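You operate a simulated robot arm through the tools that you are given. There is no shell and no other tool. Be economical: measure what you need, move in short steps, check, and stop when the job is done.

The job below is to be done with a simulated robot arm. You get a single attempt, and the scene is never put back.

TASK
Take the square green pad and leave it on the shelf under the blue bench. Fetch the black chock and set it on the shelf under the brown table. Put the green filter on the ledge by the pump. Stack the numbered block marked "No 65" from the top of the brown table on top of the numbered block marked "No 29". Put the green bottle on the thin cream slab. Push the blue drawer shut. Open the grey drawer, take the brown cone on the top of the brown table and put it away in the inside of the grey drawer, then shut the drawer. Put two of the black discs from the top of the brown table on top of the long slab. Put the cream cube on top of the slab on the top of the yard table. Any order will do. Set down upright: black chock, green filter, green bottle.
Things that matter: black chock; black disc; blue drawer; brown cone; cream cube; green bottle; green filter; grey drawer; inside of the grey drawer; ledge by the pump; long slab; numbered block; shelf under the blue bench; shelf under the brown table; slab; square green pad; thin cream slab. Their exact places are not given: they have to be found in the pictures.

The check looks at the end state, three seconds after you hand in, the way a careful person would. Anything else that was tipped, shoved, dropped, spilled or broken makes it a failure.

THE ROBOT
A 7-joint arm with a fingered hand on a trunk, on a base that drives. Base frame: it is fixed to the floor where the robot stands at the start and does not move with it; the origin is under the middle of the robot, x ahead of it, y to its left, z up; the surface under the hand at the start is at about z = 0.76. Readings come in m, rad, newtons and seconds.
With the tool pointing down near the work surface it reaches from about 0.1 to 0.86 m from the robot's upright axis, wherever it stands. Its first joint turns from -1.204 to 3.002 rad. Places, roughly: black chock (11x8x11 cm) [0.5, -0.4, 0.8]; black disc (5x5x2 cm) [1.1, 1.3, 0.8]; blue drawer [0.4, 1, 0.6]; brown cone (5x5x5 cm) [0.5, 1.3, 0.8]; cream cube (5x5x5 cm) [4, 1.5, 0.8]; green bottle [1, 0, 0.75]; green filter (7x7x12 cm) [0.9, 0.1, 0.8]; grey drawer [0.6, 0.2, 0.6]; inside of the grey drawer [0.6, 0.2, 0.6]; ledge by the pump (17x16 cm) [4.1, -0.18, 0.56]; long slab [0.75, 1, 0.75]; numbered block [0.75, 0, 0.75]; shelf under the blue bench [-3.1, 3.3, 0.2]; shelf under the brown table [0.8, 0.6, 0.2]; slab [4, 2, 0.75]; square green pad (6x6x3 cm) [0.5, -0.1, 0.8]; thin cream slab (15x12x2 cm) [0.8, -0.5, 0.8]. Payload 3.4 kg.
Tool frame: the origin (TCP) lies between the finger pads and is the grasp point; the fingertips stand 0.039 m ahead of it; z points along the fingers, y is the line along which they close. The gripper opens to 0.18 m. The gripper's body begins 0.111 m behind the TCP. The gripper is a hand of 3 fingers: y runs from the thumb to the fingers, the wrist lies at [0, 0, -0.262] in the tool frame, and closing takes about 1.5 s.
Orientation is that of the tool frame in the base frame, as a unit quaternion [x, y, z, w]. With the fingers straight down and closing along the base's y, the tool's x points along the base's -x, its y along +y and its z along -z.

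THE INTERFACE
- The arm moves only by the tool nudge_tool. Its argument "rows" is one flat list of numbers, 6 for each row, row after row: the shift along the base's x, y, z in units of 300 mm (1.0 is 300 mm), then the turn, a rotation vector about the base's x, y, z in units of 180 degrees (1.0 is 180 degrees). In form: [x, y, z, rx, ry, rz, x, y, z, rx, ry, rz, ...]. A call has 1 to 10 rows; each row is the pose to reach, as a shift and turn from the pose commanded when the call began. "gripper" is the finger opening in m, from 0 to 0.18, set as the call begins (left out, the last holds). A call with a number of a shift or a turn outside -1 to 1 is refused whole. Rows are played at 5 a second. More than 0.05 m and 0.15 rad between two rows, or a gripper value outside its range, and nothing of the call is played. Where a pose cannot be reached the arm comes as near as it can. A force on the tool above 40 N (or 10 N above the force at the start of the call, whichever is more), or a blocked arm, ends the call early, and 0.2 s more pass. Each finger travels about 0.072 m/s and halts on what it meets, pressing with about 27 N; the grip force reading is that of the motor and also rises with nothing between the fingers. The clock runs only during rows and for 0.2 s after the last one: add rows that repeat a pose to give the fingers time. The reply holds the time, the measured pose of the TCP, the force on the tool along the base axes, the opening and the grip force, in the units named above and with some noise, with the torque about the TCP (base axes, N m) and any sound that the robot's microphone picked up.
- Cameras (640 x 400 px; columns grow to the right, rows downward): "scene" is now at [0.4993, 0.0223, 1.4701]; the picture's right is [0.42, -0.91, -0.00], its down [-0.85, -0.40, -0.36] and it looks along [0.32, 0.16, -0.93] (base axes); focal length 214 px, centre (320, 200). "wrist" rides on the gripper at [0.063, -0.036, -0.128] in the tool frame; the picture's right is [0.50, 0.87, 0.00], its down [-0.75, 0.44, -0.49] and it looks along [-0.43, 0.25, 0.87] (tool axes); focal length 226 px, centre (320, 200).
- get_image(camera): a new picture of that camera. It takes no simulated time.
- slide_trunk(by): slides the trunk up (or, below 0, down) by that many m; the arm and the scene camera ride with it, the base frame stays. It gives what a move gives, with no picture.
- roll_base(legs): drives the robot by 1 to 6 legs, each [ahead, left, turn to the left] in m, m and rad, along the robot's own axes; the way and the turn of a leg run together, so that a leg with both is an arc; at most 1.5 m and 3.142 rad a leg. The arm and the cameras ride along, it lands a little off, and it stops where it bumps. It gives what a move gives.
- finger_targets(finger1, finger2, thumb_bend): sets how far each is bent, from 0 (flat) to 1 (curled in); at 0.3 the hand is open as for a grip, at 0.7 the pads meet at the TCP. One left out holds its place. A second passes; each finger stops where it meets its share of the squeeze, and holds until it gets a number again. A gripper value or a shape takes the hand back. It gives what a move gives, with no picture; readings hold the bend of each and the force on the fingers (four entries, about 0 where the hand has none), thumb and palm.
- set_grasp(shape): the hand has 3 fingers and takes this shape, open, in about a second: jaw (thumb against the fingers, like two jaws); tri (thumb and two fingers); tip (a fingertip pinch); poke (one finger out to press); point (the index stretched); flat (the hand flat); cup (the hand cupped); fist (a fist). The gripper value then closes the fingers along that shape, each until it touches; the sizes above hold for jaw. It gives what a move gives, with no picture.
- turn_head(pan, tilt): turns the head with the scene camera to pan (to the left, within 2.496 rad either way) and tilt (down, from -0.506 to 1.204), counted from straight ahead of the robot. It gives what a move gives.
- measure_at(camera, pixels): there is no depth. For up to 12 entries [column, row, z] of the newest picture of that camera ("zoom" is the newest enlarged one), the place [x, y] in the base frame at which the ray of that pixel passes the height z, good to about 0.002 m, but the place of the scene camera against the robot may be out by one fixed shift of up to 0.025 m in any direction. It takes no simulated time.
- zoom(camera, box): a new picture of the part [left, top, right, bottom] of that camera's present view, enlarged. It takes no simulated time.
- finish_job(): hands the job in; it is judged then, once.

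Keep the steps short. Do not move on a guess: measure, check each grasp and each placing, and mend mistakes. In all there are 357 turns and 288 pictures (those below and enlarged ones count). Leave the gripper open and the arm clear of the work at the hand-in unless told otherwise, and finish with a single line.

The tools are called after "Emit:" by a JSON object that holds its "api" and its "payload". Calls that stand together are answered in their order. nudge_tool: Moves the arm, as the interface text tells. Its arguments: {"type":"object","properties":{"rows":{"type":"array","items":{"type":"number"}},"gripper":{"type":"number"}},"required":["rows"]} The other tools are called the same way: slide_trunk (by) slides the trunk up or down; set_grasp (shape) gives the hand a shape; finger_targets (finger1, finger2, thumb_bend) moves the fingers one by one; roll_base (legs) drives the base; turn_head (pan, tilt) turns the head that bears the scene camera; get_image (camera) takes a picture; measure_at (camera, pixels) gives the place at which the rays of pixels pass given heights; zoom (camera, box) takes an enlarged picture of a part of a camera's view; finish_job () hands the job in.

At the start:

```text
time: 0.0
position: [0.4156, 0.1546, 1.0109]
orientation: [0.0, 1.0, 0.0, -0.001]
contact_force: [-0.1, -0.3, 0.2]
wrist_torque: [0.05, 0.0, -0.01]
width: 0.1797
gripper_force: 0.1
shape: jaw
bend: [0.3, 0.3, 0.3]
finger forces: [0.0, 0.0, 0.1, 0.0, 0.0, 0.0]
trunk travel left (down, up): [-0.025, 0.517]
robot x, y, heading: [-0.0002, 0.0006, -0.002]
head pan, tilt: [0.438, 1.201]
```

scene: 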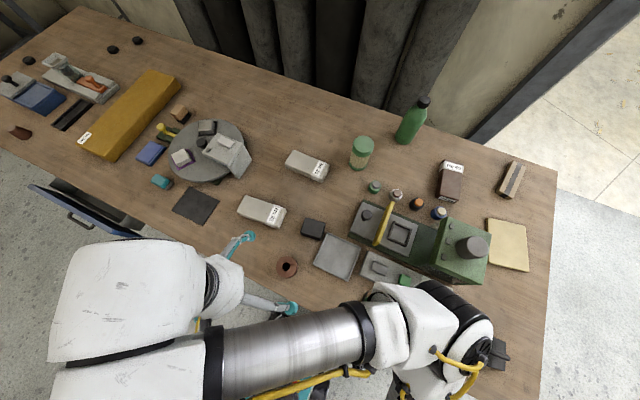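
wrist: 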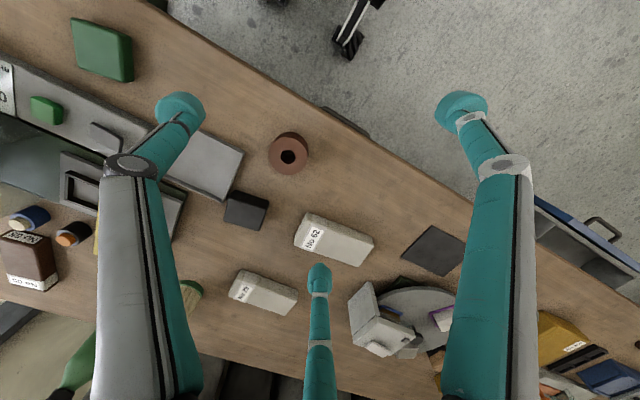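

I start by looking over the table, zooming on parts of the scene view.

Emit:
{"api": "zoom", "payload": {"camera": "scene", "box": [230, 80, 550, 280]}}

Emit:
{"api": "zoom", "payload": {"camera": "scene", "box": [0, 20, 320, 220]}}

Emit:
{"api": "measure_at", "payload": {"camera": "scene", "pixels": [[556, 172, 0.76], [75, 8, 0.76], [0, 150, 0.76], [540, 400, 0.76], [282, 215, 0.8], [307, 165, 0.8], [130, 115, 0.8], [180, 112, 0.8], [507, 245, 0.78], [362, 150, 0.85], [405, 138, 0.76], [495, 352, 0.8]]}}

```text
2.00 times, centred on (390, 180) of scene
```

zoom: 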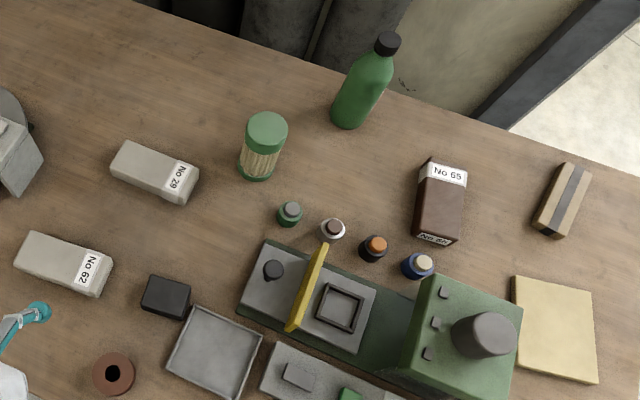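

```text
2.00 times, centred on (160, 120) of scene
```

zoom: 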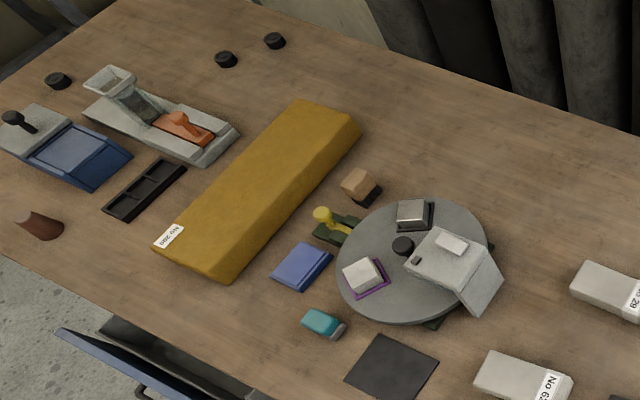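

```text
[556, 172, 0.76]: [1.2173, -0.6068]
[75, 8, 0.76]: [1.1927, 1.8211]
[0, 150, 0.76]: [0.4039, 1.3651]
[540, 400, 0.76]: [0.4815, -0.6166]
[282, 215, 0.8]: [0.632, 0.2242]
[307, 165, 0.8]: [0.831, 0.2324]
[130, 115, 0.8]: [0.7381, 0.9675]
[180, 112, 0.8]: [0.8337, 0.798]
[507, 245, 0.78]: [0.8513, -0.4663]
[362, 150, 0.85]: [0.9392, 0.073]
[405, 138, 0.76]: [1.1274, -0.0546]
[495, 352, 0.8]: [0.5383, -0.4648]
```

The table is aligned with the base axes (front edge x≈0.40, back x≈1.2). Now I look around with the head.

Emit:
{"api": "turn_head", "payload": {"pan": 1.2, "tilt": 0.7}}

Emit:
{"api": "get_image", "payload": {"camera": "scene"}}

Emit:
{"api": "turn_head", "payload": {"pan": -0.6, "tilt": 0.8}}

Emit:
{"api": "get_image", "payload": {"camera": "scene"}}

Emit:
{"api": "turn_head", "payload": {"pan": 0.0, "tilt": 0.1}}

Emit:
{"api": "get_image", "payload": {"camera": "scene"}}

Emit:
{"api": "turn_head", "payload": {"pan": 2.3, "tilt": 0.3}}

Emit:
{"api": "get_image", "payload": {"camera": "scene"}}

```text
time: 1.1
position: [0.4113, 0.1547, 1.0124]
orientation: [0.0, 1.0, 0.0, 0.002]
contact_force: [-0.6, 0.0, 0.3]
wrist_torque: [-0.02, 0.01, -0.03]
width: 0.18
gripper_force: 0.0
shape: jaw
bend: [0.3, 0.3, 0.3]
finger forces: [0.0, 0.1, 0.0, 0.1, 0.0, 0.1]
trunk travel left (down, up): [-0.025, 0.517]
robot x, y, heading: [0.0021, 0.0029, -0.001]
head pan, tilt: [1.201, 0.7]
```

```text
283 pictures are left
```

scene: 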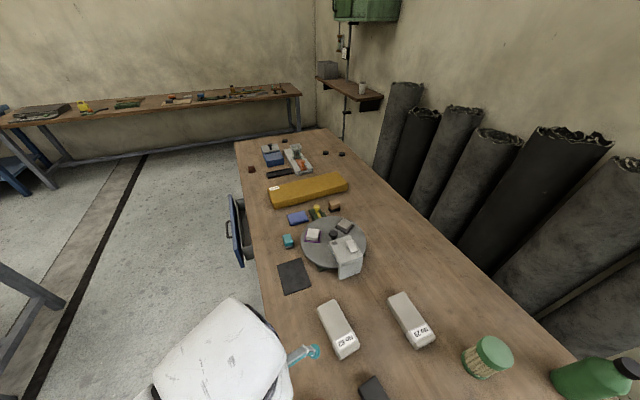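

```text
time: 2.9
position: [0.4098, 0.154, 1.0134]
orientation: [0.0, 1.0, -0.001, 0.002]
contact_force: [0.2, 0.6, -0.7]
wrist_torque: [0.02, 0.02, 0.02]
width: 0.1801
gripper_force: 0.0
shape: jaw
bend: [0.3, 0.3, 0.3]
finger forces: [0.1, 0.0, 0.1, 0.1, 0.1, 0.0]
trunk travel left (down, up): [-0.025, 0.517]
robot x, y, heading: [-0.0005, -0.0004, 0.002]
head pan, tilt: [-0.6, 0.799]
```

```text
282 pictures are left
```

scene: 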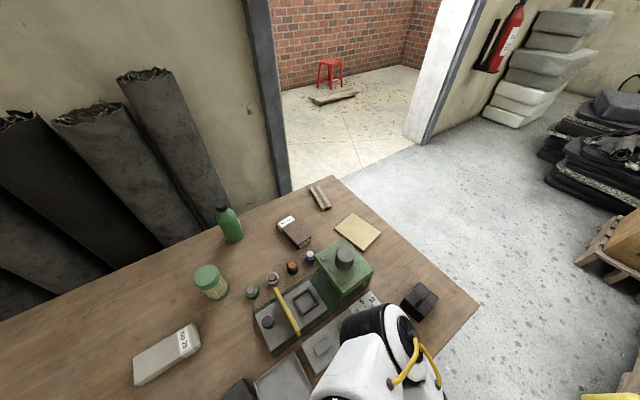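

```text
time: 4.0
position: [0.4108, 0.1544, 1.0126]
orientation: [0.0, 1.0, 0.0, 0.001]
contact_force: [0.1, -0.3, 0.0]
wrist_torque: [-0.01, 0.02, -0.02]
width: 0.1798
gripper_force: 0.0
shape: jaw
bend: [0.3, 0.3, 0.3]
finger forces: [0.0, 0.1, 0.0, 0.1, 0.1, 0.1]
trunk travel left (down, up): [-0.025, 0.517]
robot x, y, heading: [0.0, 0.0006, -0.0]
head pan, tilt: [0.0, 0.099]
```

```text
281 pictures are left
```

scene: 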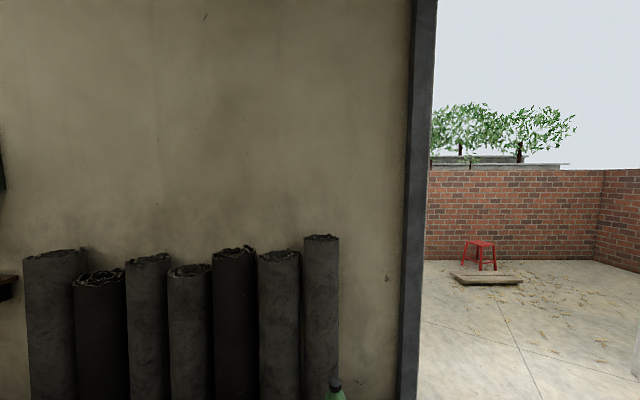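

```text
time: 6.1
position: [0.4095, 0.1551, 1.0127]
orientation: [0.0, 1.0, 0.0, 0.002]
contact_force: [0.0, -1.0, -0.9]
wrist_torque: [0.01, 0.01, 0.01]
width: 0.1799
gripper_force: 0.1
shape: jaw
bend: [0.3, 0.3, 0.3]
finger forces: [0.0, 0.1, 0.0, 0.0, 0.0, 0.0]
trunk travel left (down, up): [-0.025, 0.517]
robot x, y, heading: [-0.0014, -0.0, 0.001]
head pan, tilt: [2.3, 0.3]
```

```text
280 pictures are left
```

scene: 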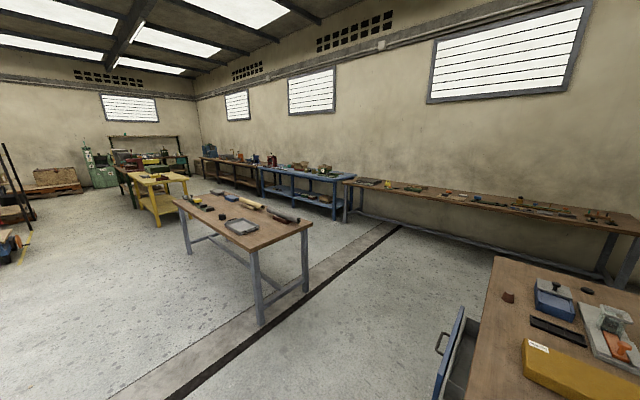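

Surveyed. Now I calibrate the scene camera against the wrist camera on the same points (grey tray square, dark mat, blocks).

Emit:
{"api": "turn_head", "payload": {"pan": 0.3, "tilt": 1.2}}

Emit:
{"api": "get_image", "payload": {"camera": "scene"}}

Emit:
{"api": "zoom", "payload": {"camera": "scene", "box": [160, 120, 480, 320]}}

Emit:
{"api": "zoom", "payload": {"camera": "wrist", "box": [160, 150, 480, 350]}}

Emit:
{"api": "zoom", "payload": {"camera": "wrist", "box": [0, 0, 320, 200]}}

```text
time: 8.0
position: [0.4111, 0.1544, 1.0142]
orientation: [0.001, 1.0, 0.0, 0.002]
contact_force: [0.3, 0.0, -0.1]
wrist_torque: [-0.02, -0.04, -0.01]
width: 0.1798
gripper_force: 0.0
shape: jaw
bend: [0.3, 0.3, 0.3]
finger forces: [0.0, 0.0, 0.0, 0.0, 0.0, 0.0]
trunk travel left (down, up): [-0.025, 0.517]
robot x, y, heading: [0.0004, 0.0011, 0.003]
head pan, tilt: [0.3, 1.201]
```

```text
279 pictures are left
```

scene: 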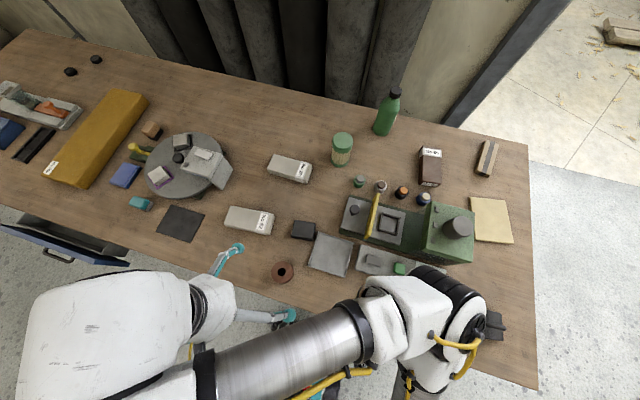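

```text
2.00 times, centred on (320, 220) of scene
```

zoom: 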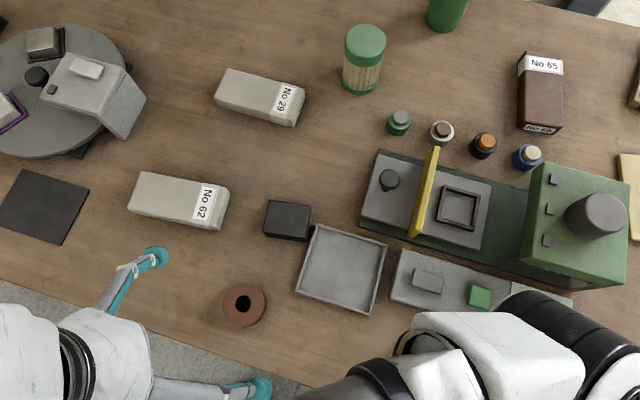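

```text
2.00 times, centred on (320, 250) of wrist
```

zoom: 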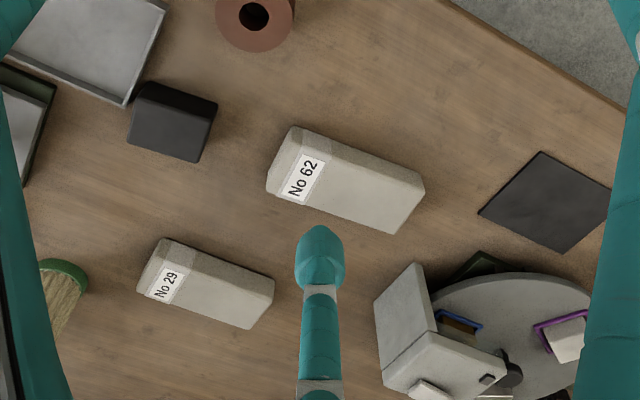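

```text
2.00 times, centred on (160, 100) of wrist
```

zoom: 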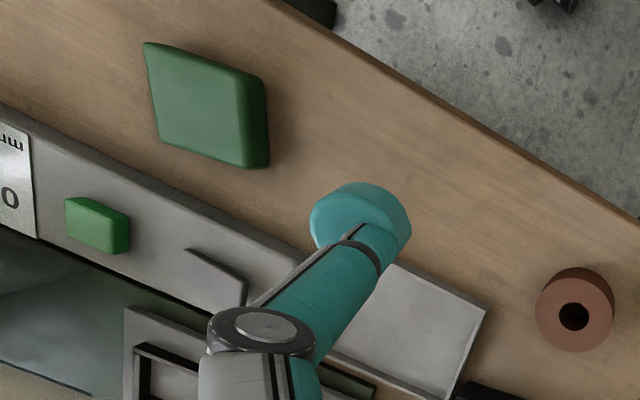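

Emit:
{"api": "get_image", "payload": {"camera": "wrist"}}

Emit:
{"api": "measure_at", "payload": {"camera": "wrist", "pixels": [[430.5, 226, 0.762], [399.5, 257, 0.762], [440, 276.5, 0.762]]}}

Emit:
{"api": "measure_at", "payload": {"camera": "scene", "pixels": [[192.5, 242, 0.762], [205, 217, 0.762], [169, 205, 0.762]]}}

```text
275 pictures are left
```

wrist: 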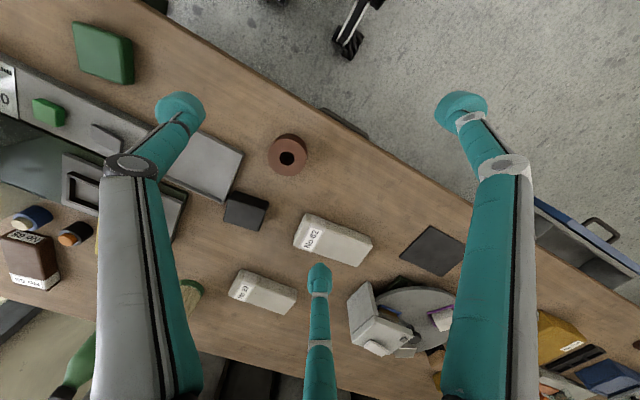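

```text
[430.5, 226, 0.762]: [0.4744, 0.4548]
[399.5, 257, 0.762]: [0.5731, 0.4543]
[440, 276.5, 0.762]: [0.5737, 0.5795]
```

```text
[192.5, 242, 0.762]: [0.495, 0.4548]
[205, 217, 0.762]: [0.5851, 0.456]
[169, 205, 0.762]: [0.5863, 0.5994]
```

Emit:
{"api": "measure_at", "payload": {"camera": "scene", "pixels": [[383, 131, 0.762], [342, 163, 0.762], [429, 183, 0.762], [431, 155, 0.8], [270, 178, 0.762], [312, 165, 0.81], [492, 220, 0.775], [282, 272, 0.78], [70, 73, 0.77], [96, 60, 0.77], [100, 140, 0.82], [486, 158, 0.79]]}}

Emit:
{"api": "zoom", "payload": {"camera": "scene", "box": [320, 70, 560, 220]}}

```text
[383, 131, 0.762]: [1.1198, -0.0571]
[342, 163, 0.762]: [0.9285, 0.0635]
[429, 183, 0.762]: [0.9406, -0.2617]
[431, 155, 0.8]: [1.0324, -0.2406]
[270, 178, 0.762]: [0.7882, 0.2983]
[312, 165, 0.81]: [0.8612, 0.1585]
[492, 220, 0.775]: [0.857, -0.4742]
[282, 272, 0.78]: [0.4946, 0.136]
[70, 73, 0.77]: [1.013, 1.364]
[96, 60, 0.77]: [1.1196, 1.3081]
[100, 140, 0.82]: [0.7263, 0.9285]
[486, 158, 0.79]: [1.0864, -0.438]
```

```text
2.67 times, centred on (440, 145) of scene
```

zoom: 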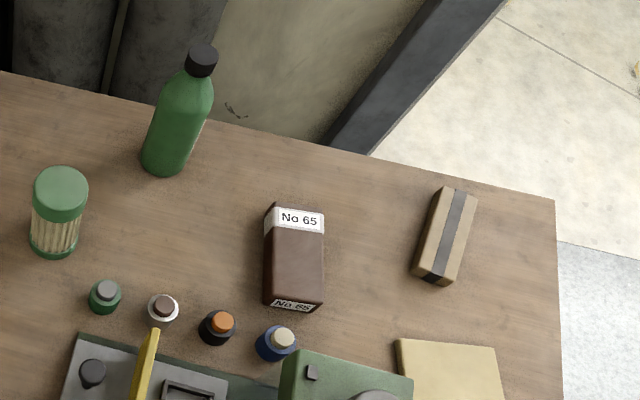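

Reach matters: many things sit at x≈0.9–1.1. I test how near the base can stand by driving 0.08 m ahead.

Emit:
{"api": "roll_base", "payload": {"legs": [[0.08, 0, 0]]}}

Emit:
{"api": "get_image", "payload": {"camera": "scene"}}

```text
time: 9.1
position: [0.4914, 0.1544, 1.0113]
orientation: [-0.001, 1.0, -0.001, 0.001]
contact_force: [-0.8, 0.1, 0.2]
wrist_torque: [0.0, 0.04, -0.04]
width: 0.1798
gripper_force: 0.0
shape: jaw
bend: [0.3, 0.3, 0.3]
finger forces: [0.1, 0.0, 0.0, 0.0, 0.1, 0.0]
trunk travel left (down, up): [-0.025, 0.517]
robot x, y, heading: [0.0765, 0.0005, -0.002]
head pan, tilt: [0.3, 1.201]
```

```text
273 pictures are left
```

scene: 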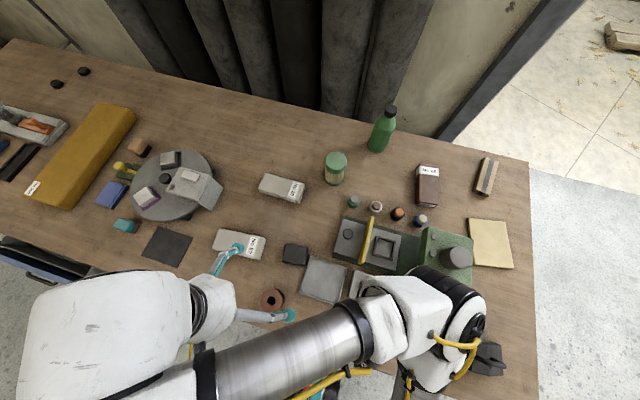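

No bump. I try another 0.08 m.

Emit:
{"api": "roll_base", "payload": {"legs": [[0.08, 0, 0]]}}

```text
time: 10.2
position: [0.5671, 0.1543, 1.0142]
orientation: [0.0, 1.0, 0.0, 0.004]
contact_force: [0.4, 0.0, 0.0]
wrist_torque: [-0.01, 0.03, 0.03]
width: 0.1799
gripper_force: 0.1
shape: jaw
bend: [0.3, 0.3, 0.3]
finger forces: [0.1, 0.0, 0.0, 0.1, 0.0, 0.1]
trunk travel left (down, up): [-0.025, 0.517]
robot x, y, heading: [0.1616, 0.0014, -0.006]
head pan, tilt: [0.3, 1.201]
```

Emit:
{"api": "roll_base", "payload": {"legs": [[0, -0.25, 0]]}}

Emit:
{"api": "get_image", "payload": {"camera": "scene"}}

Emit:
{"api": "get_image", "payload": {"camera": "wrist"}}

```text
time: 12.0
position: [0.5607, -0.0761, 1.0131]
orientation: [-0.002, 1.0, -0.008, 0.007]
contact_force: [-0.2, -0.3, 0.6]
wrist_torque: [0.01, 0.01, -0.07]
width: 0.1799
gripper_force: 0.0
shape: jaw
bend: [0.3, 0.3, 0.3]
finger forces: [0.0, 0.0, 0.0, 0.0, 0.1, 0.0]
trunk travel left (down, up): [-0.025, 0.517]
robot x, y, heading: [0.1594, -0.2484, 0.006]
head pan, tilt: [0.3, 1.201]
```

```text
272 pictures are left
```

scene: 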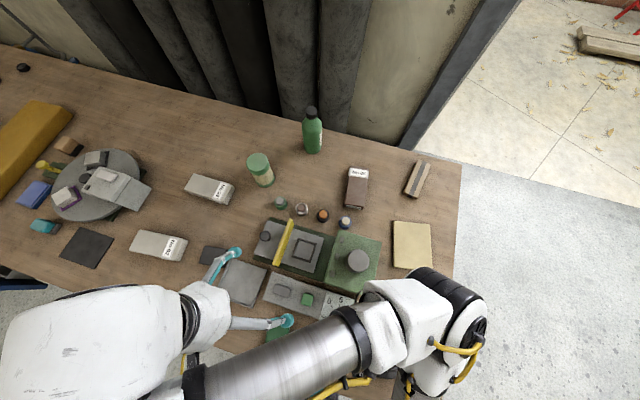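

```text
271 pictures are left
```

wrist: 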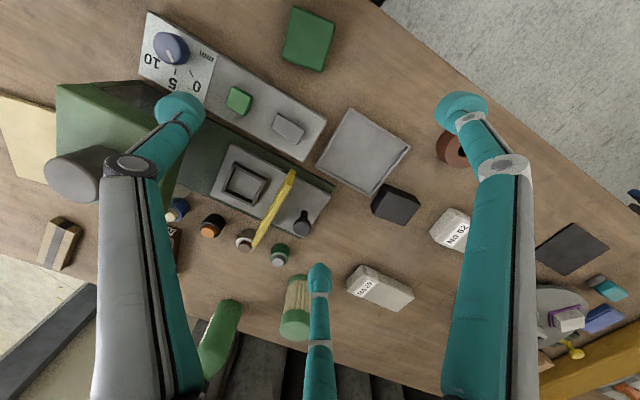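

No 65 (brown block) is at scene (356,188). I move the tool above it at height 1.01.

Emit:
{"api": "nudge_tool", "payload": {"rows": [0.143, -0.0714, 0, 0, 0, 0, 0.286, -0.143, 0, 0, 0, 0, 0.429, -0.214, 0, 0, 0, 0, 0.571, -0.286, 0, 0, 0, 0, 0.714, -0.357, 0, 0, 0, 0, 0.857, -0.429, 0, 0, 0, 0, 1.0, -0.5, 0, 0, 0, 0]}}

Emit:
{"api": "get_image", "payload": {"camera": "wrist"}}

Emit:
{"api": "get_image", "payload": {"camera": "scene"}}

```text
time: 13.6
position: [0.858, -0.2372, 1.017]
orientation: [-0.002, 1.0, -0.001, 0.009]
contact_force: [-0.6, 0.1, 0.1]
wrist_torque: [0.0, -0.01, -0.01]
width: 0.1799
gripper_force: 0.1
shape: jaw
bend: [0.3, 0.3, 0.3]
finger forces: [0.0, 0.0, 0.0, 0.1, 0.0, 0.0]
trunk travel left (down, up): [-0.025, 0.517]
robot x, y, heading: [0.1575, -0.2469, 0.001]
head pan, tilt: [0.3, 1.201]
```

```text
270 pictures are left
```

wrist: 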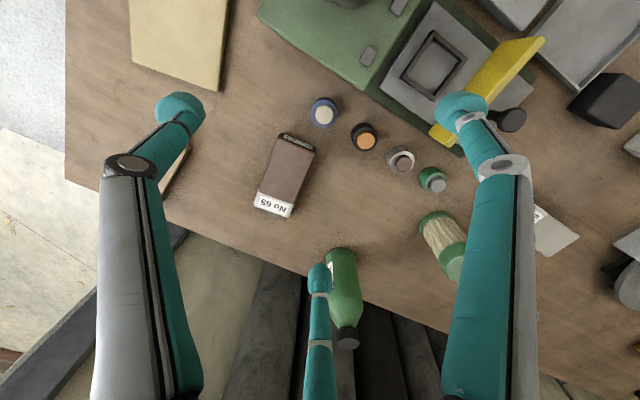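

```text
269 pictures are left
```

scene: 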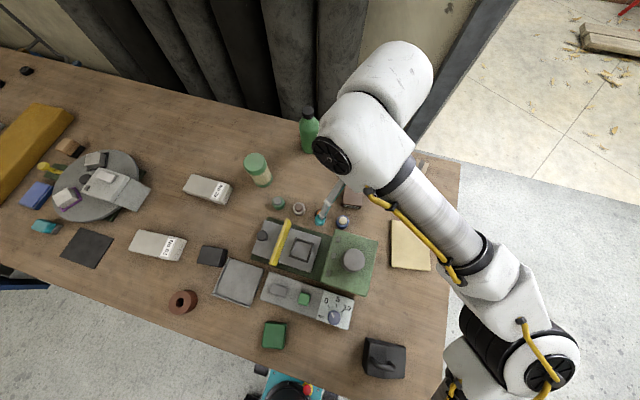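

Emit:
{"api": "zoom", "payload": {"camera": "wrist", "box": [240, 90, 400, 290]}}

Emit:
{"api": "measure_at", "payload": {"camera": "wrist", "pixels": [[278, 138, 0.81], [313, 148, 0.81], [255, 203, 0.81], [290, 213, 0.81], [290, 219, 0.762], [255, 208, 0.762], [283, 132, 0.762], [314, 140, 0.762]]}}

```text
2.00 times, centred on (320, 190) of wrist
```

zoom: 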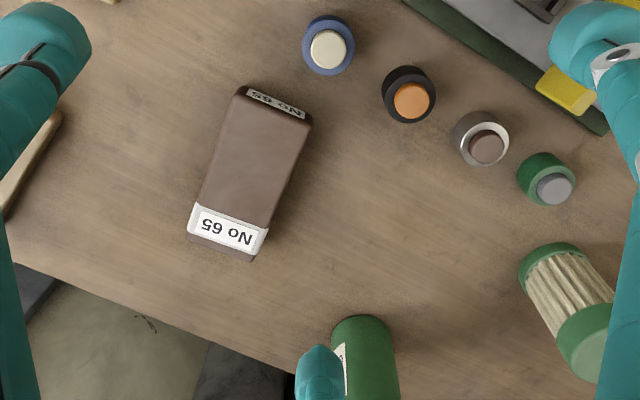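

```text
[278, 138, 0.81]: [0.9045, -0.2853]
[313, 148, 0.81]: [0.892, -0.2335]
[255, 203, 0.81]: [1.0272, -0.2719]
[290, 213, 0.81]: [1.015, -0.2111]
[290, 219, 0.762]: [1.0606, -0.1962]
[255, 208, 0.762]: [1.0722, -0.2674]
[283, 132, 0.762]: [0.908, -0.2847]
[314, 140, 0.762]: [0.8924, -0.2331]
```

The two fingers seem splayed at 120°. I check the hand's shape by commanding jaw afresh and looking.

Emit:
{"api": "set_grasp", "payload": {"shape": "jaw"}}

Emit:
{"api": "get_image", "payload": {"camera": "wrist"}}

Emit:
{"api": "nudge_tool", "payload": {"rows": [0, 0, 0, 0, 0, 0, 0, 0, 0, 0, 0, 0, 0, 0, 0, 0, 0, 0, 0, 0, 0, 0, 0, 0, 0, 0, 0, 0, 0, 0], "gripper": 0.06}}

Emit:
{"api": "get_image", "payload": {"camera": "wrist"}}

```text
time: 14.5
position: [0.8572, -0.2412, 1.0173]
orientation: [-0.001, 1.0, 0.001, 0.008]
contact_force: [-0.1, 0.9, 0.4]
wrist_torque: [0.01, 0.02, 0.0]
width: 0.1799
gripper_force: 0.1
shape: jaw
bend: [0.3, 0.3, 0.3]
finger forces: [0.1, 0.0, 0.1, 0.0, 0.1, 0.1]
trunk travel left (down, up): [-0.025, 0.517]
robot x, y, heading: [0.1617, -0.2473, 0.001]
head pan, tilt: [0.3, 1.201]
```

```text
267 pictures are left
```

wrist: 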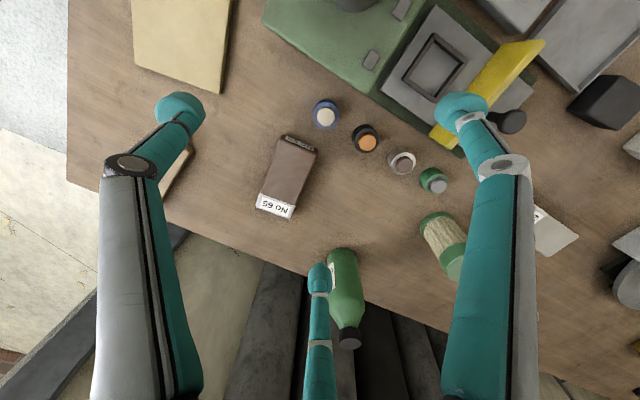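

```text
time: 15.7
position: [0.8568, -0.2394, 1.0178]
orientation: [-0.002, 1.0, -0.001, 0.009]
contact_force: [-1.6, -0.5, 0.1]
wrist_torque: [-0.04, 0.03, 0.01]
width: 0.0603
gripper_force: 0.1
shape: jaw
bend: [0.72, 0.72, 0.74]
finger forces: [0.0, 0.0, 0.0, 0.0, 0.1, 0.0]
trunk travel left (down, up): [-0.025, 0.517]
robot x, y, heading: [0.1571, -0.2472, 0.005]
head pan, tilt: [0.3, 1.201]
```

```text
266 pictures are left
```

wrist: 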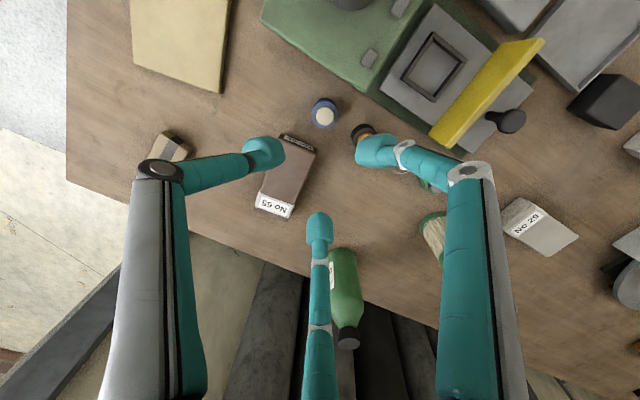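

The hand is a radial three-finger gripper (thumb at −y, fingers at ±x,+y). I open to 0.13 and go above the block at about (0.963, −0.245), lower to 0.92, turning 8°.

Emit:
{"api": "nudge_tool", "payload": {"rows": [0.12, 0, 0, 0, 0, 0.015, 0.24, 0, 0, 0, 0, 0.03, 0.353, -0.017, 0, 0, 0, 0.044, 0.353, -0.017, -0.16, 0, 0, 0.044, 0.353, -0.017, -0.323, 0, 0, 0.044], "gripper": 0.13}}

Emit:
{"api": "get_image", "payload": {"camera": "wrist"}}

```text
time: 16.9
position: [0.9649, -0.2535, 0.9191]
orientation: [-0.068, 0.998, 0.003, 0.009]
contact_force: [-0.1, 1.0, 0.4]
wrist_torque: [0.03, 0.01, 0.01]
width: 0.1301
gripper_force: 0.1
shape: jaw
bend: [0.61, 0.61, 0.61]
finger forces: [0.1, 0.0, 0.0, 0.1, 0.0, 0.1]
out of reach, approached as far as the arm can: row 3
trunk travel left (down, up): [-0.025, 0.517]
robot x, y, heading: [0.1628, -0.2503, -0.001]
head pan, tilt: [0.3, 1.201]
```

```text
265 pictures are left
```

wrist: 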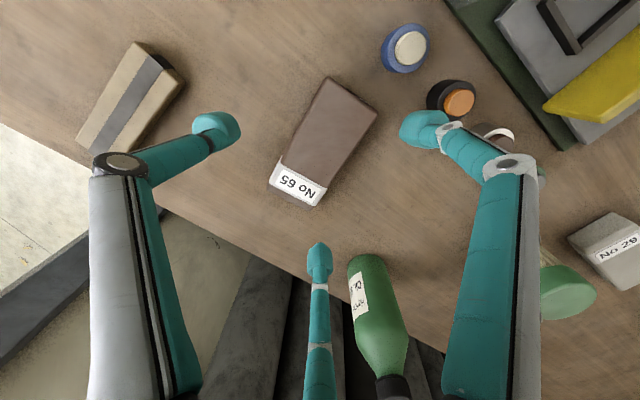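

Emit:
{"api": "zoom", "payload": {"camera": "wrist", "box": [240, 60, 400, 220]}}

Emit:
{"api": "measure_at", "payload": {"camera": "wrist", "pixels": [[328, 77, 0.8], [377, 112, 0.8], [269, 185, 0.8], [317, 206, 0.8], [328, 77, 0.762], [377, 112, 0.762], [269, 185, 0.762], [317, 206, 0.762]]}}

```text
2.50 times, centred on (320, 140) of wrist
```

zoom: 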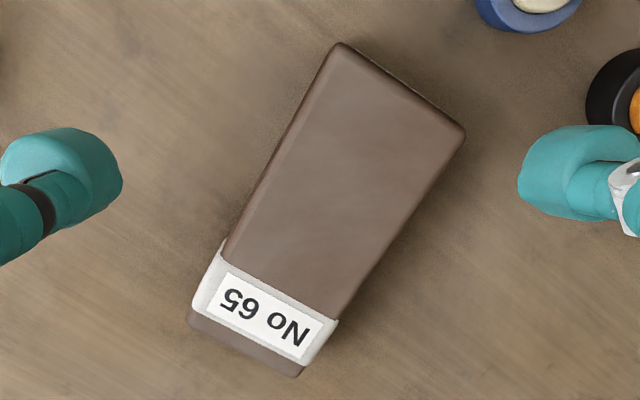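

```text
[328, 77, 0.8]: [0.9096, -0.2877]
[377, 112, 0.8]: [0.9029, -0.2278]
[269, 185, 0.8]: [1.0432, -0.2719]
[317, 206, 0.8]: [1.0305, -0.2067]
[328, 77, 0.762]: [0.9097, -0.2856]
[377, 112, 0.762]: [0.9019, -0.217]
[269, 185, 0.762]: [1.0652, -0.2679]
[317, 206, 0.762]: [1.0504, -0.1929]
```

Block centre ≈ (0.972, −0.249), 8° turned. I descend to TCP z≈0.812.

Emit:
{"api": "nudge_tool", "payload": {"rows": [0.023, 0.015, -0.1, 0, 0, 0, 0.023, 0.015, -0.2, 0, 0, 0, 0.023, 0.015, -0.3, 0, 0, 0, 0.023, 0.015, -0.357, 0, 0, 0]}}

Emit:
{"api": "get_image", "payload": {"camera": "wrist"}}

```text
time: 17.9
position: [0.9708, -0.2365, 0.8141]
orientation: [-0.071, 0.997, -0.002, 0.009]
contact_force: [0.0, 0.2, 0.1]
wrist_torque: [-0.03, 0.0, 0.05]
width: 0.1299
gripper_force: 0.2
shape: jaw
bend: [0.61, 0.61, 0.61]
finger forces: [0.1, 0.0, 0.1, 0.0, 0.0, 0.0]
trunk travel left (down, up): [-0.025, 0.517]
robot x, y, heading: [0.1588, -0.2436, 0.0]
head pan, tilt: [0.3, 1.201]
```

```text
263 pictures are left
```

wrist: 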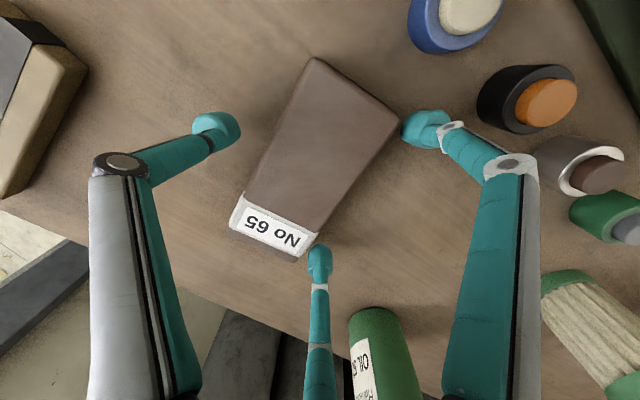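

The thumb gap is larger than the finger gap; I shift +8 mm in y, then close.

Emit:
{"api": "nudge_tool", "payload": {"rows": [0, 0.027, 0, 0, 0, 0]}}

Emit:
{"api": "nudge_tool", "payload": {"rows": [0, 0, 0, 0, 0, 0, 0, 0, 0, 0, 0, 0, 0, 0, 0, 0, 0, 0, 0, 0, 0, 0, 0, 0, 0, 0, 0, 0, 0, 0, 0, 0, 0, 0, 0, 0, 0, 0, 0, 0, 0, 0, 0, 0, 0, 0, 0, 0], "gripper": 0.02}}

Emit:
{"api": "get_image", "payload": {"camera": "wrist"}}

```text
time: 18.3
position: [0.9703, -0.2342, 0.8133]
orientation: [-0.07, 0.998, 0.002, 0.009]
contact_force: [0.0, -0.1, 0.1]
wrist_torque: [0.03, 0.01, -0.04]
width: 0.1299
gripper_force: 0.1
shape: jaw
bend: [0.61, 0.61, 0.61]
finger forces: [0.0, 0.0, 0.1, 0.0, 0.0, 0.1]
trunk travel left (down, up): [-0.025, 0.517]
robot x, y, heading: [0.1629, -0.2481, 0.005]
head pan, tilt: [0.3, 1.201]
```

```text
time: 20.1
position: [0.9692, -0.232, 0.8136]
orientation: [-0.07, 0.998, 0.0, 0.008]
contact_force: [0.2, -0.3, -0.1]
wrist_torque: [-0.03, 0.02, -0.01]
width: 0.0664
gripper_force: 27.2
shape: jaw
bend: [0.74, 0.74, 0.71]
finger forces: [16.4, 17.3, 0.1, 0.1, 32.8, 0.0]
trunk travel left (down, up): [-0.025, 0.517]
robot x, y, heading: [0.1599, -0.2469, -0.001]
head pan, tilt: [0.3, 1.201]
```

```text
262 pictures are left
```

wrist: 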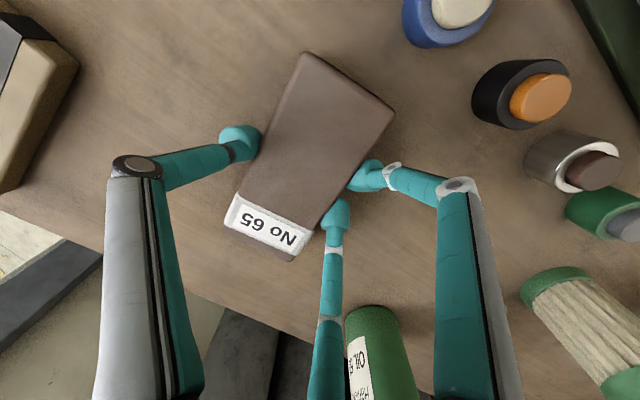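

Gripped (width 0.066, forces on all three). Lift 0.2 m.

Emit:
{"api": "nudge_tool", "payload": {"rows": [0, 0, 0.13, 0, 0, 0, 0, 0, 0.27, 0, 0, 0, 0, 0, 0.4, 0, 0, 0, 0, 0, 0.53, 0, 0, 0, 0, 0, 0.667, 0, 0, 0]}}

Emit:
{"api": "nudge_tool", "payload": {"rows": [-0.067, 0.15, 0, 0, 0, 0, -0.133, 0.3, 0, 0, 0, 0, -0.2, 0.45, 0, 0, 0, 0, -0.267, 0.6, 0, 0, 0, 0, -0.333, 0.75, 0, 0, 0, 0, -0.4, 0.9, 0, 0, 0, 0]}}

Emit:
{"api": "get_image", "payload": {"camera": "wrist"}}

Emit:
{"api": "get_image", "payload": {"camera": "scene"}}

```text
time: 21.3
position: [0.9721, -0.2299, 0.9945]
orientation: [-0.071, 0.997, 0.0, 0.008]
contact_force: [0.9, 1.5, -4.3]
wrist_torque: [0.09, 0.06, -0.01]
width: 0.0662
gripper_force: 26.9
shape: jaw
bend: [0.74, 0.74, 0.71]
finger forces: [15.9, 17.1, 0.1, 0.1, 33.1, 0.0]
out of reach, approached as far as the arm can: row 5
trunk travel left (down, up): [-0.025, 0.517]
robot x, y, heading: [0.1594, -0.2424, 0.005]
head pan, tilt: [0.3, 1.201]
```

```text
time: 22.7
position: [0.8392, -0.0018, 0.9776]
orientation: [-0.07, 0.998, 0.0, 0.009]
contact_force: [0.9, 0.3, -4.3]
wrist_torque: [0.07, 0.03, 0.01]
width: 0.0659
gripper_force: 27.1
shape: jaw
bend: [0.74, 0.74, 0.71]
finger forces: [16.1, 16.9, 0.1, 0.1, 33.0, 0.0]
out of reach, approached as far as the arm can: row 4, 5, 6
trunk travel left (down, up): [-0.025, 0.517]
robot x, y, heading: [0.1597, -0.245, 0.004]
head pan, tilt: [0.3, 1.201]
```

```text
261 pictures are left
```

wrist: 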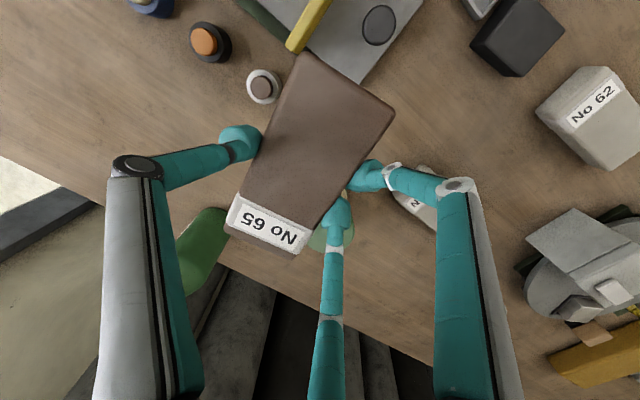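

```text
260 pictures are left
```

scene: 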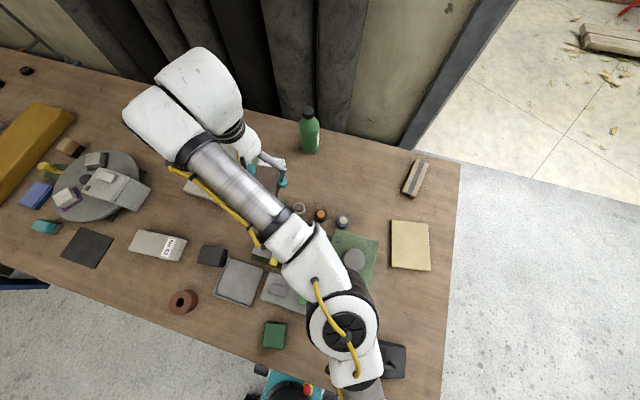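

At this height the reach is limited. I raise the trunk 0.1 m and drive the base 0.25 m left so the block comes near No 29.

Emit:
{"api": "slide_trunk", "payload": {"by": 0.1}}

Emit:
{"api": "roll_base", "payload": {"legs": [[0, 0.25, 0]]}}

Emit:
{"api": "get_image", "payload": {"camera": "wrist"}}

Emit:
{"api": "get_image", "payload": {"camera": "scene"}}

```text
time: 24.0
position: [0.7623, -0.0028, 1.1822]
orientation: [-0.07, 0.991, -0.006, 0.111]
contact_force: [0.1, 0.6, -4.4]
wrist_torque: [0.06, 0.06, 0.0]
width: 0.066
gripper_force: 27.3
shape: jaw
bend: [0.74, 0.74, 0.71]
finger forces: [16.0, 16.9, 0.0, 0.0, 33.1, 0.1]
trunk travel left (down, up): [-0.125, 0.417]
robot x, y, heading: [0.16, -0.2458, 0.0]
head pan, tilt: [0.3, 1.201]
```

```text
time: 25.8
position: [0.761, 0.2206, 1.1895]
orientation: [-0.066, 0.991, 0.002, 0.112]
contact_force: [1.5, -1.6, -3.2]
wrist_torque: [0.21, 0.14, 0.04]
width: 0.0658
gripper_force: 27.2
shape: jaw
bend: [0.74, 0.74, 0.71]
finger forces: [15.8, 16.8, 0.0, 0.0, 33.5, 0.1]
trunk travel left (down, up): [-0.125, 0.417]
robot x, y, heading: [0.1607, -0.0024, 0.002]
head pan, tilt: [0.3, 1.201]
```

```text
259 pictures are left
```

wrist: 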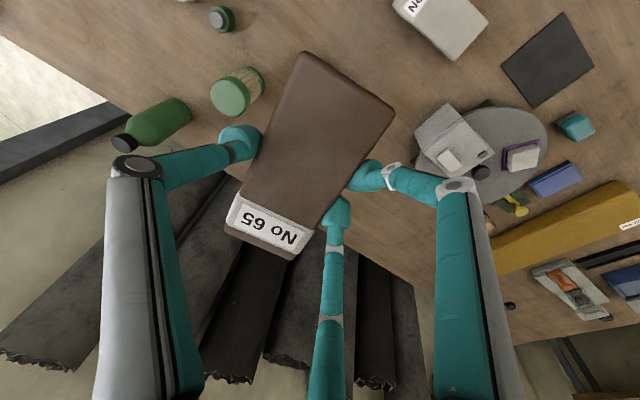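

```text
258 pictures are left
```

scene: 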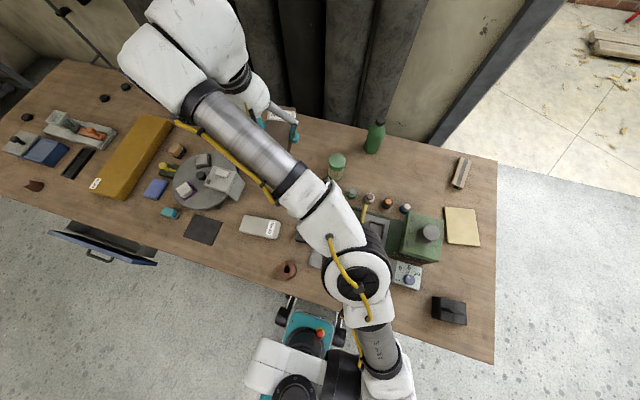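

The tool got tilted a bit as the trunk rose. I send a zero move to see what pose is held.

Emit:
{"api": "nudge_tool", "payload": {"rows": [0, 0, 0, 0, 0, 0]}}

```text
time: 26.2
position: [0.7571, 0.252, 1.1872]
orientation: [-0.069, 0.991, -0.01, 0.113]
contact_force: [-0.5, 0.3, -4.5]
wrist_torque: [0.0, 0.05, 0.01]
width: 0.0659
gripper_force: 26.9
shape: jaw
bend: [0.74, 0.74, 0.71]
finger forces: [16.3, 17.1, 0.1, 0.1, 33.2, 0.0]
trunk travel left (down, up): [-0.125, 0.417]
robot x, y, heading: [0.1599, -0.0006, 0.005]
head pan, tilt: [0.3, 1.201]
```

I level the tool (+13° about y), and draw it back in x so the wrist can see No 29.

Emit:
{"api": "nudge_tool", "payload": {"rows": [-0.1, 0, -0.05, 0, 0.036, 0, -0.2, 0, -0.1, 0, 0.0722, 0, -0.33, 0, -0.15, 0, 0.0722, 0, -0.45, 0, -0.2, 0, 0.0722, 0]}}

Emit:
{"api": "get_image", "payload": {"camera": "wrist"}}

Emit:
{"api": "get_image", "payload": {"camera": "scene"}}

```text
time: 27.2
position: [0.6209, 0.2337, 1.1306]
orientation: [-0.067, 0.998, 0.005, 0.001]
contact_force: [-0.7, -0.2, -3.7]
wrist_torque: [0.05, 0.03, -0.02]
width: 0.0661
gripper_force: 27.1
shape: jaw
bend: [0.74, 0.74, 0.71]
finger forces: [15.9, 16.9, 0.1, 0.0, 33.1, 0.0]
trunk travel left (down, up): [-0.125, 0.417]
robot x, y, heading: [0.1588, -0.0002, 0.001]
head pan, tilt: [0.3, 1.201]
```

```text
257 pictures are left
```

wrist: 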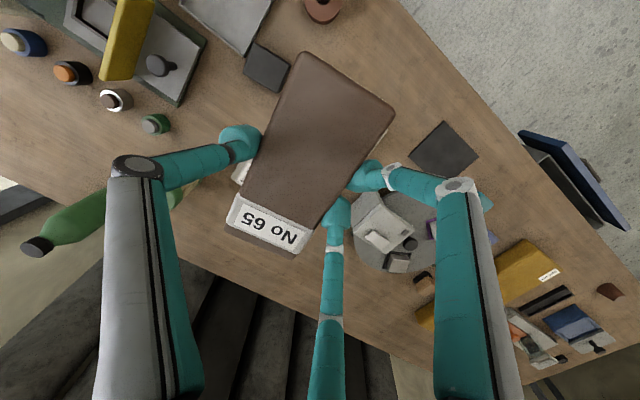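

```text
256 pictures are left
```

scene: 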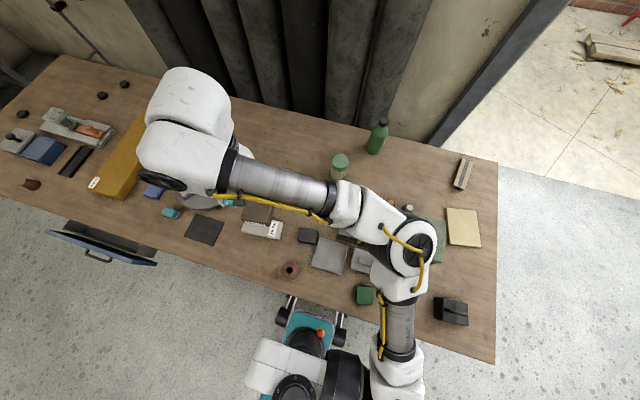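

Both blocked. I move the hand +0.2 m in y so No 29 comes into view.

Emit:
{"api": "nudge_tool", "payload": {"rows": [0, 0.16, 0, 0, 0, 0, 0, 0.32, 0, 0, 0, 0, 0, 0.48, 0, 0, 0, 0, 0, 0.64, 0, 0, 0, 0]}}

Emit:
{"api": "get_image", "payload": {"camera": "wrist"}}

Emit:
{"api": "get_image", "payload": {"camera": "scene"}}

```text
time: 28.2
position: [0.6119, 0.3003, 1.1236]
orientation: [-0.067, 0.998, 0.009, 0.001]
contact_force: [0.3, -0.7, -3.4]
wrist_torque: [0.09, 0.09, 0.01]
width: 0.0658
gripper_force: 26.8
shape: jaw
bend: [0.74, 0.74, 0.71]
finger forces: [15.9, 16.7, 0.1, 0.0, 33.1, 0.0]
out of reach, approached as far as the arm can: row 2, 3, 4
trunk travel left (down, up): [-0.125, 0.417]
robot x, y, heading: [0.1597, -0.0064, 0.007]
head pan, tilt: [0.3, 1.201]
```

```text
255 pictures are left
```

wrist: 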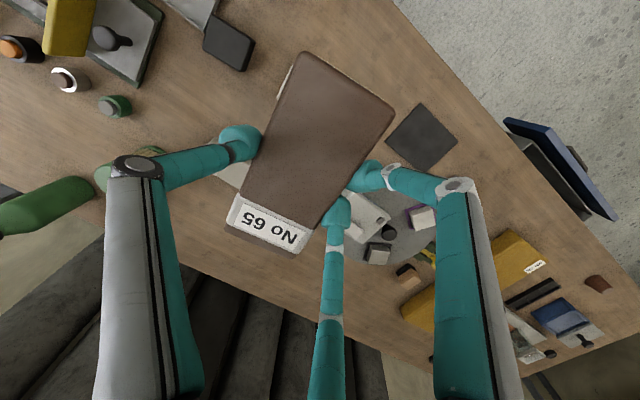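

```text
254 pictures are left
```

scene: 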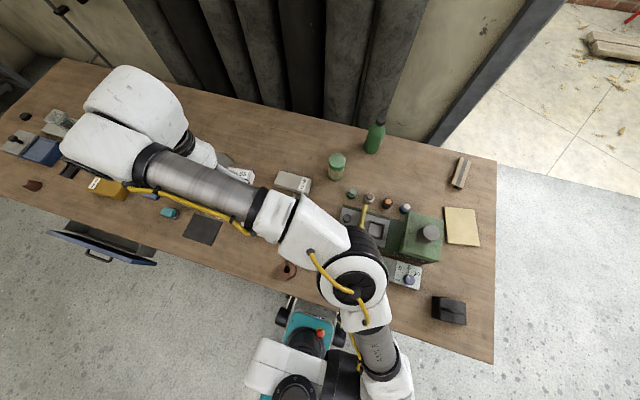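

Now the scene camera sees No 29 at (293,182). I zoom there, and use the mat corners for the camera offset.

Emit:
{"api": "zoom", "payload": {"camera": "scene", "box": [160, 140, 320, 260]}}

Emit:
{"api": "zoom", "payload": {"camera": "wrist", "box": [340, 80, 500, 200]}}

```text
3.33 times, centred on (240, 200) of scene
```

zoom: 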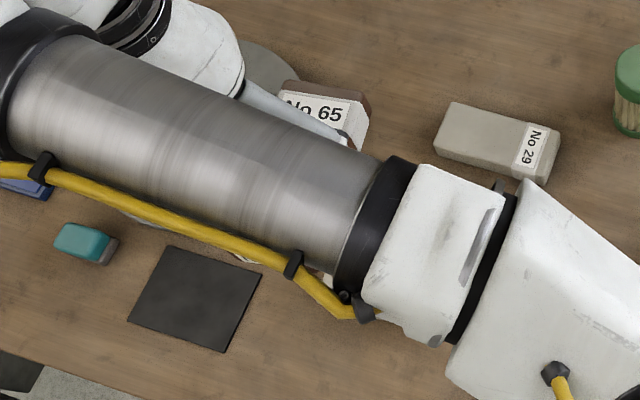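

```text
3.33 times, centred on (420, 140) of wrist
```

zoom: 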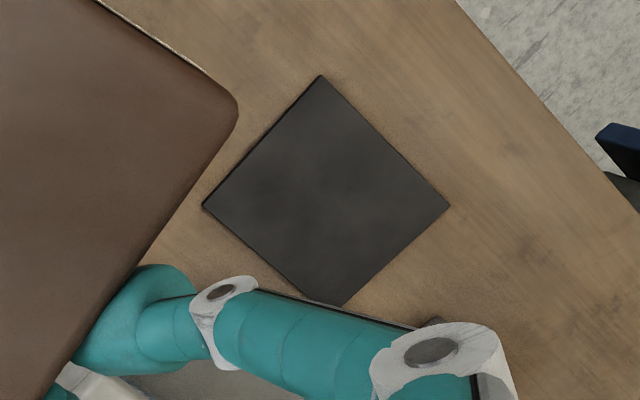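

Emit:
{"api": "measure_at", "payload": {"camera": "wrist", "pixels": [[420, 102.5, 0.763], [459, 141.2, 0.763], [426, 172.1, 0.763], [384.6, 141.8, 0.763]]}}

Emit:
{"api": "measure_at", "payload": {"camera": "scene", "pixels": [[212.4, 245.6, 0.763], [182.4, 235.4, 0.763], [194.1, 213.8, 0.763], [222.6, 221.6, 0.763], [280.5, 170.3, 0.81], [312.6, 179.6, 0.81], [307, 193, 0.81], [274.8, 182, 0.81], [338, 158, 0.88], [337, 179, 0.763]]}}

```text
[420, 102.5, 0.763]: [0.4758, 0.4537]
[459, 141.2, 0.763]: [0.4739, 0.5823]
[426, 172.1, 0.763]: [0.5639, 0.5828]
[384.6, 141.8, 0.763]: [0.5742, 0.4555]
```

```text
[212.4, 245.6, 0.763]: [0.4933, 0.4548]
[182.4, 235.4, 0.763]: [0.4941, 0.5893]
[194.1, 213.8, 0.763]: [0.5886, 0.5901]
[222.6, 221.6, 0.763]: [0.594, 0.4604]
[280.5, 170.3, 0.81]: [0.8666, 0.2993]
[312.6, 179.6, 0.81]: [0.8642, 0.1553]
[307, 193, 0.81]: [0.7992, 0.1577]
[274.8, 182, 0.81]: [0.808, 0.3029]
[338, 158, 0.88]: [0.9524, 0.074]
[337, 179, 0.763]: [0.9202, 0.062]
```

Scene offset ≈ (+0.020, +0.004). No 29 centre ≈ (0.815, 0.225), long axis along y. I carry No 65 there, staying high, and straighten the 8°.

Emit:
{"api": "nudge_tool", "payload": {"rows": [0.13, -0.05, 0, 0, 0, -0.015, 0.27, -0.1, 0, 0, 0, -0.03, 0.4, -0.15, 0, 0, 0, -0.044, 0.54, -0.2, 0, 0, 0, -0.044, 0.67, -0.25, -0.05, 0, 0, -0.044]}}

Emit:
{"api": "get_image", "payload": {"camera": "scene"}}

```text
time: 29.4
position: [0.7898, 0.2331, 1.0949]
orientation: [0.001, 1.0, -0.001, 0.001]
contact_force: [-0.1, 0.6, -3.4]
wrist_torque: [0.02, 0.01, -0.01]
width: 0.0656
gripper_force: 27.2
shape: jaw
bend: [0.74, 0.74, 0.71]
finger forces: [16.2, 16.7, 0.0, 0.0, 32.8, 0.1]
out of reach, approached as far as the arm can: row 2, 3, 4, 5
trunk travel left (down, up): [-0.125, 0.417]
robot x, y, heading: [0.1566, 0.0009, 0.008]
head pan, tilt: [0.3, 1.201]
```

```text
251 pictures are left
```

scene: 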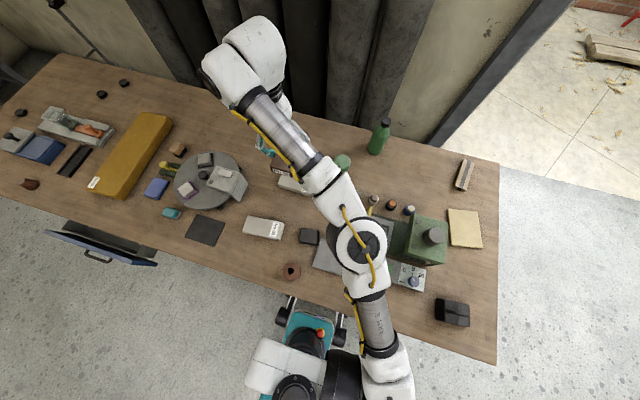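

I go on down toward z≈0.95 over (0.815, 0.225), where reach is better.

Emit:
{"api": "nudge_tool", "payload": {"rows": [0, 0, -0.12, 0, 0, 0, 0.04, -0.013, -0.24, 0, 0, 0, 0.08, -0.027, -0.36, 0, 0, 0, 0.08, -0.027, -0.45, 0, 0, 0]}}

Emit:
{"api": "get_image", "payload": {"camera": "wrist"}}

Emit:
{"api": "get_image", "payload": {"camera": "scene"}}

```text
time: 30.4
position: [0.814, 0.2144, 0.9622]
orientation: [0.002, 1.0, 0.003, 0.002]
contact_force: [0.7, -1.5, -4.3]
wrist_torque: [0.09, 0.04, 0.0]
width: 0.0657
gripper_force: 27.1
shape: jaw
bend: [0.74, 0.74, 0.71]
finger forces: [15.9, 16.7, 0.1, 0.0, 33.1, 0.1]
trunk travel left (down, up): [-0.125, 0.417]
robot x, y, heading: [0.1603, -0.0059, -0.0]
head pan, tilt: [0.3, 1.201]
```

```text
250 pictures are left
```

wrist: 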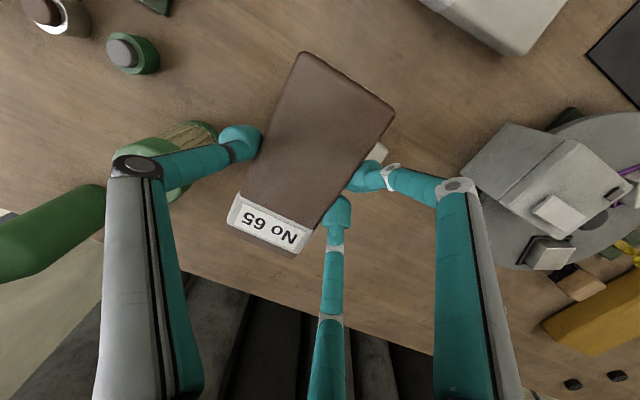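

```text
249 pictures are left
```

scene: 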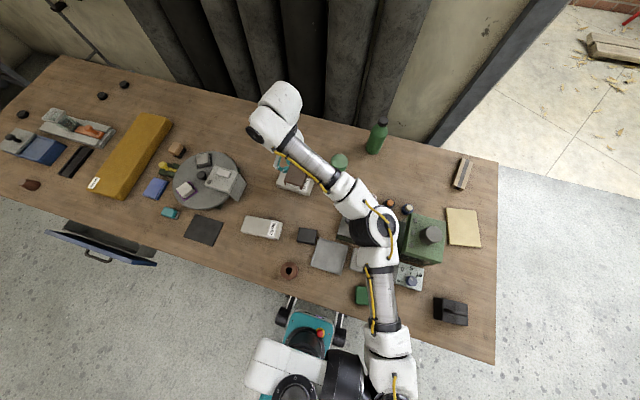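

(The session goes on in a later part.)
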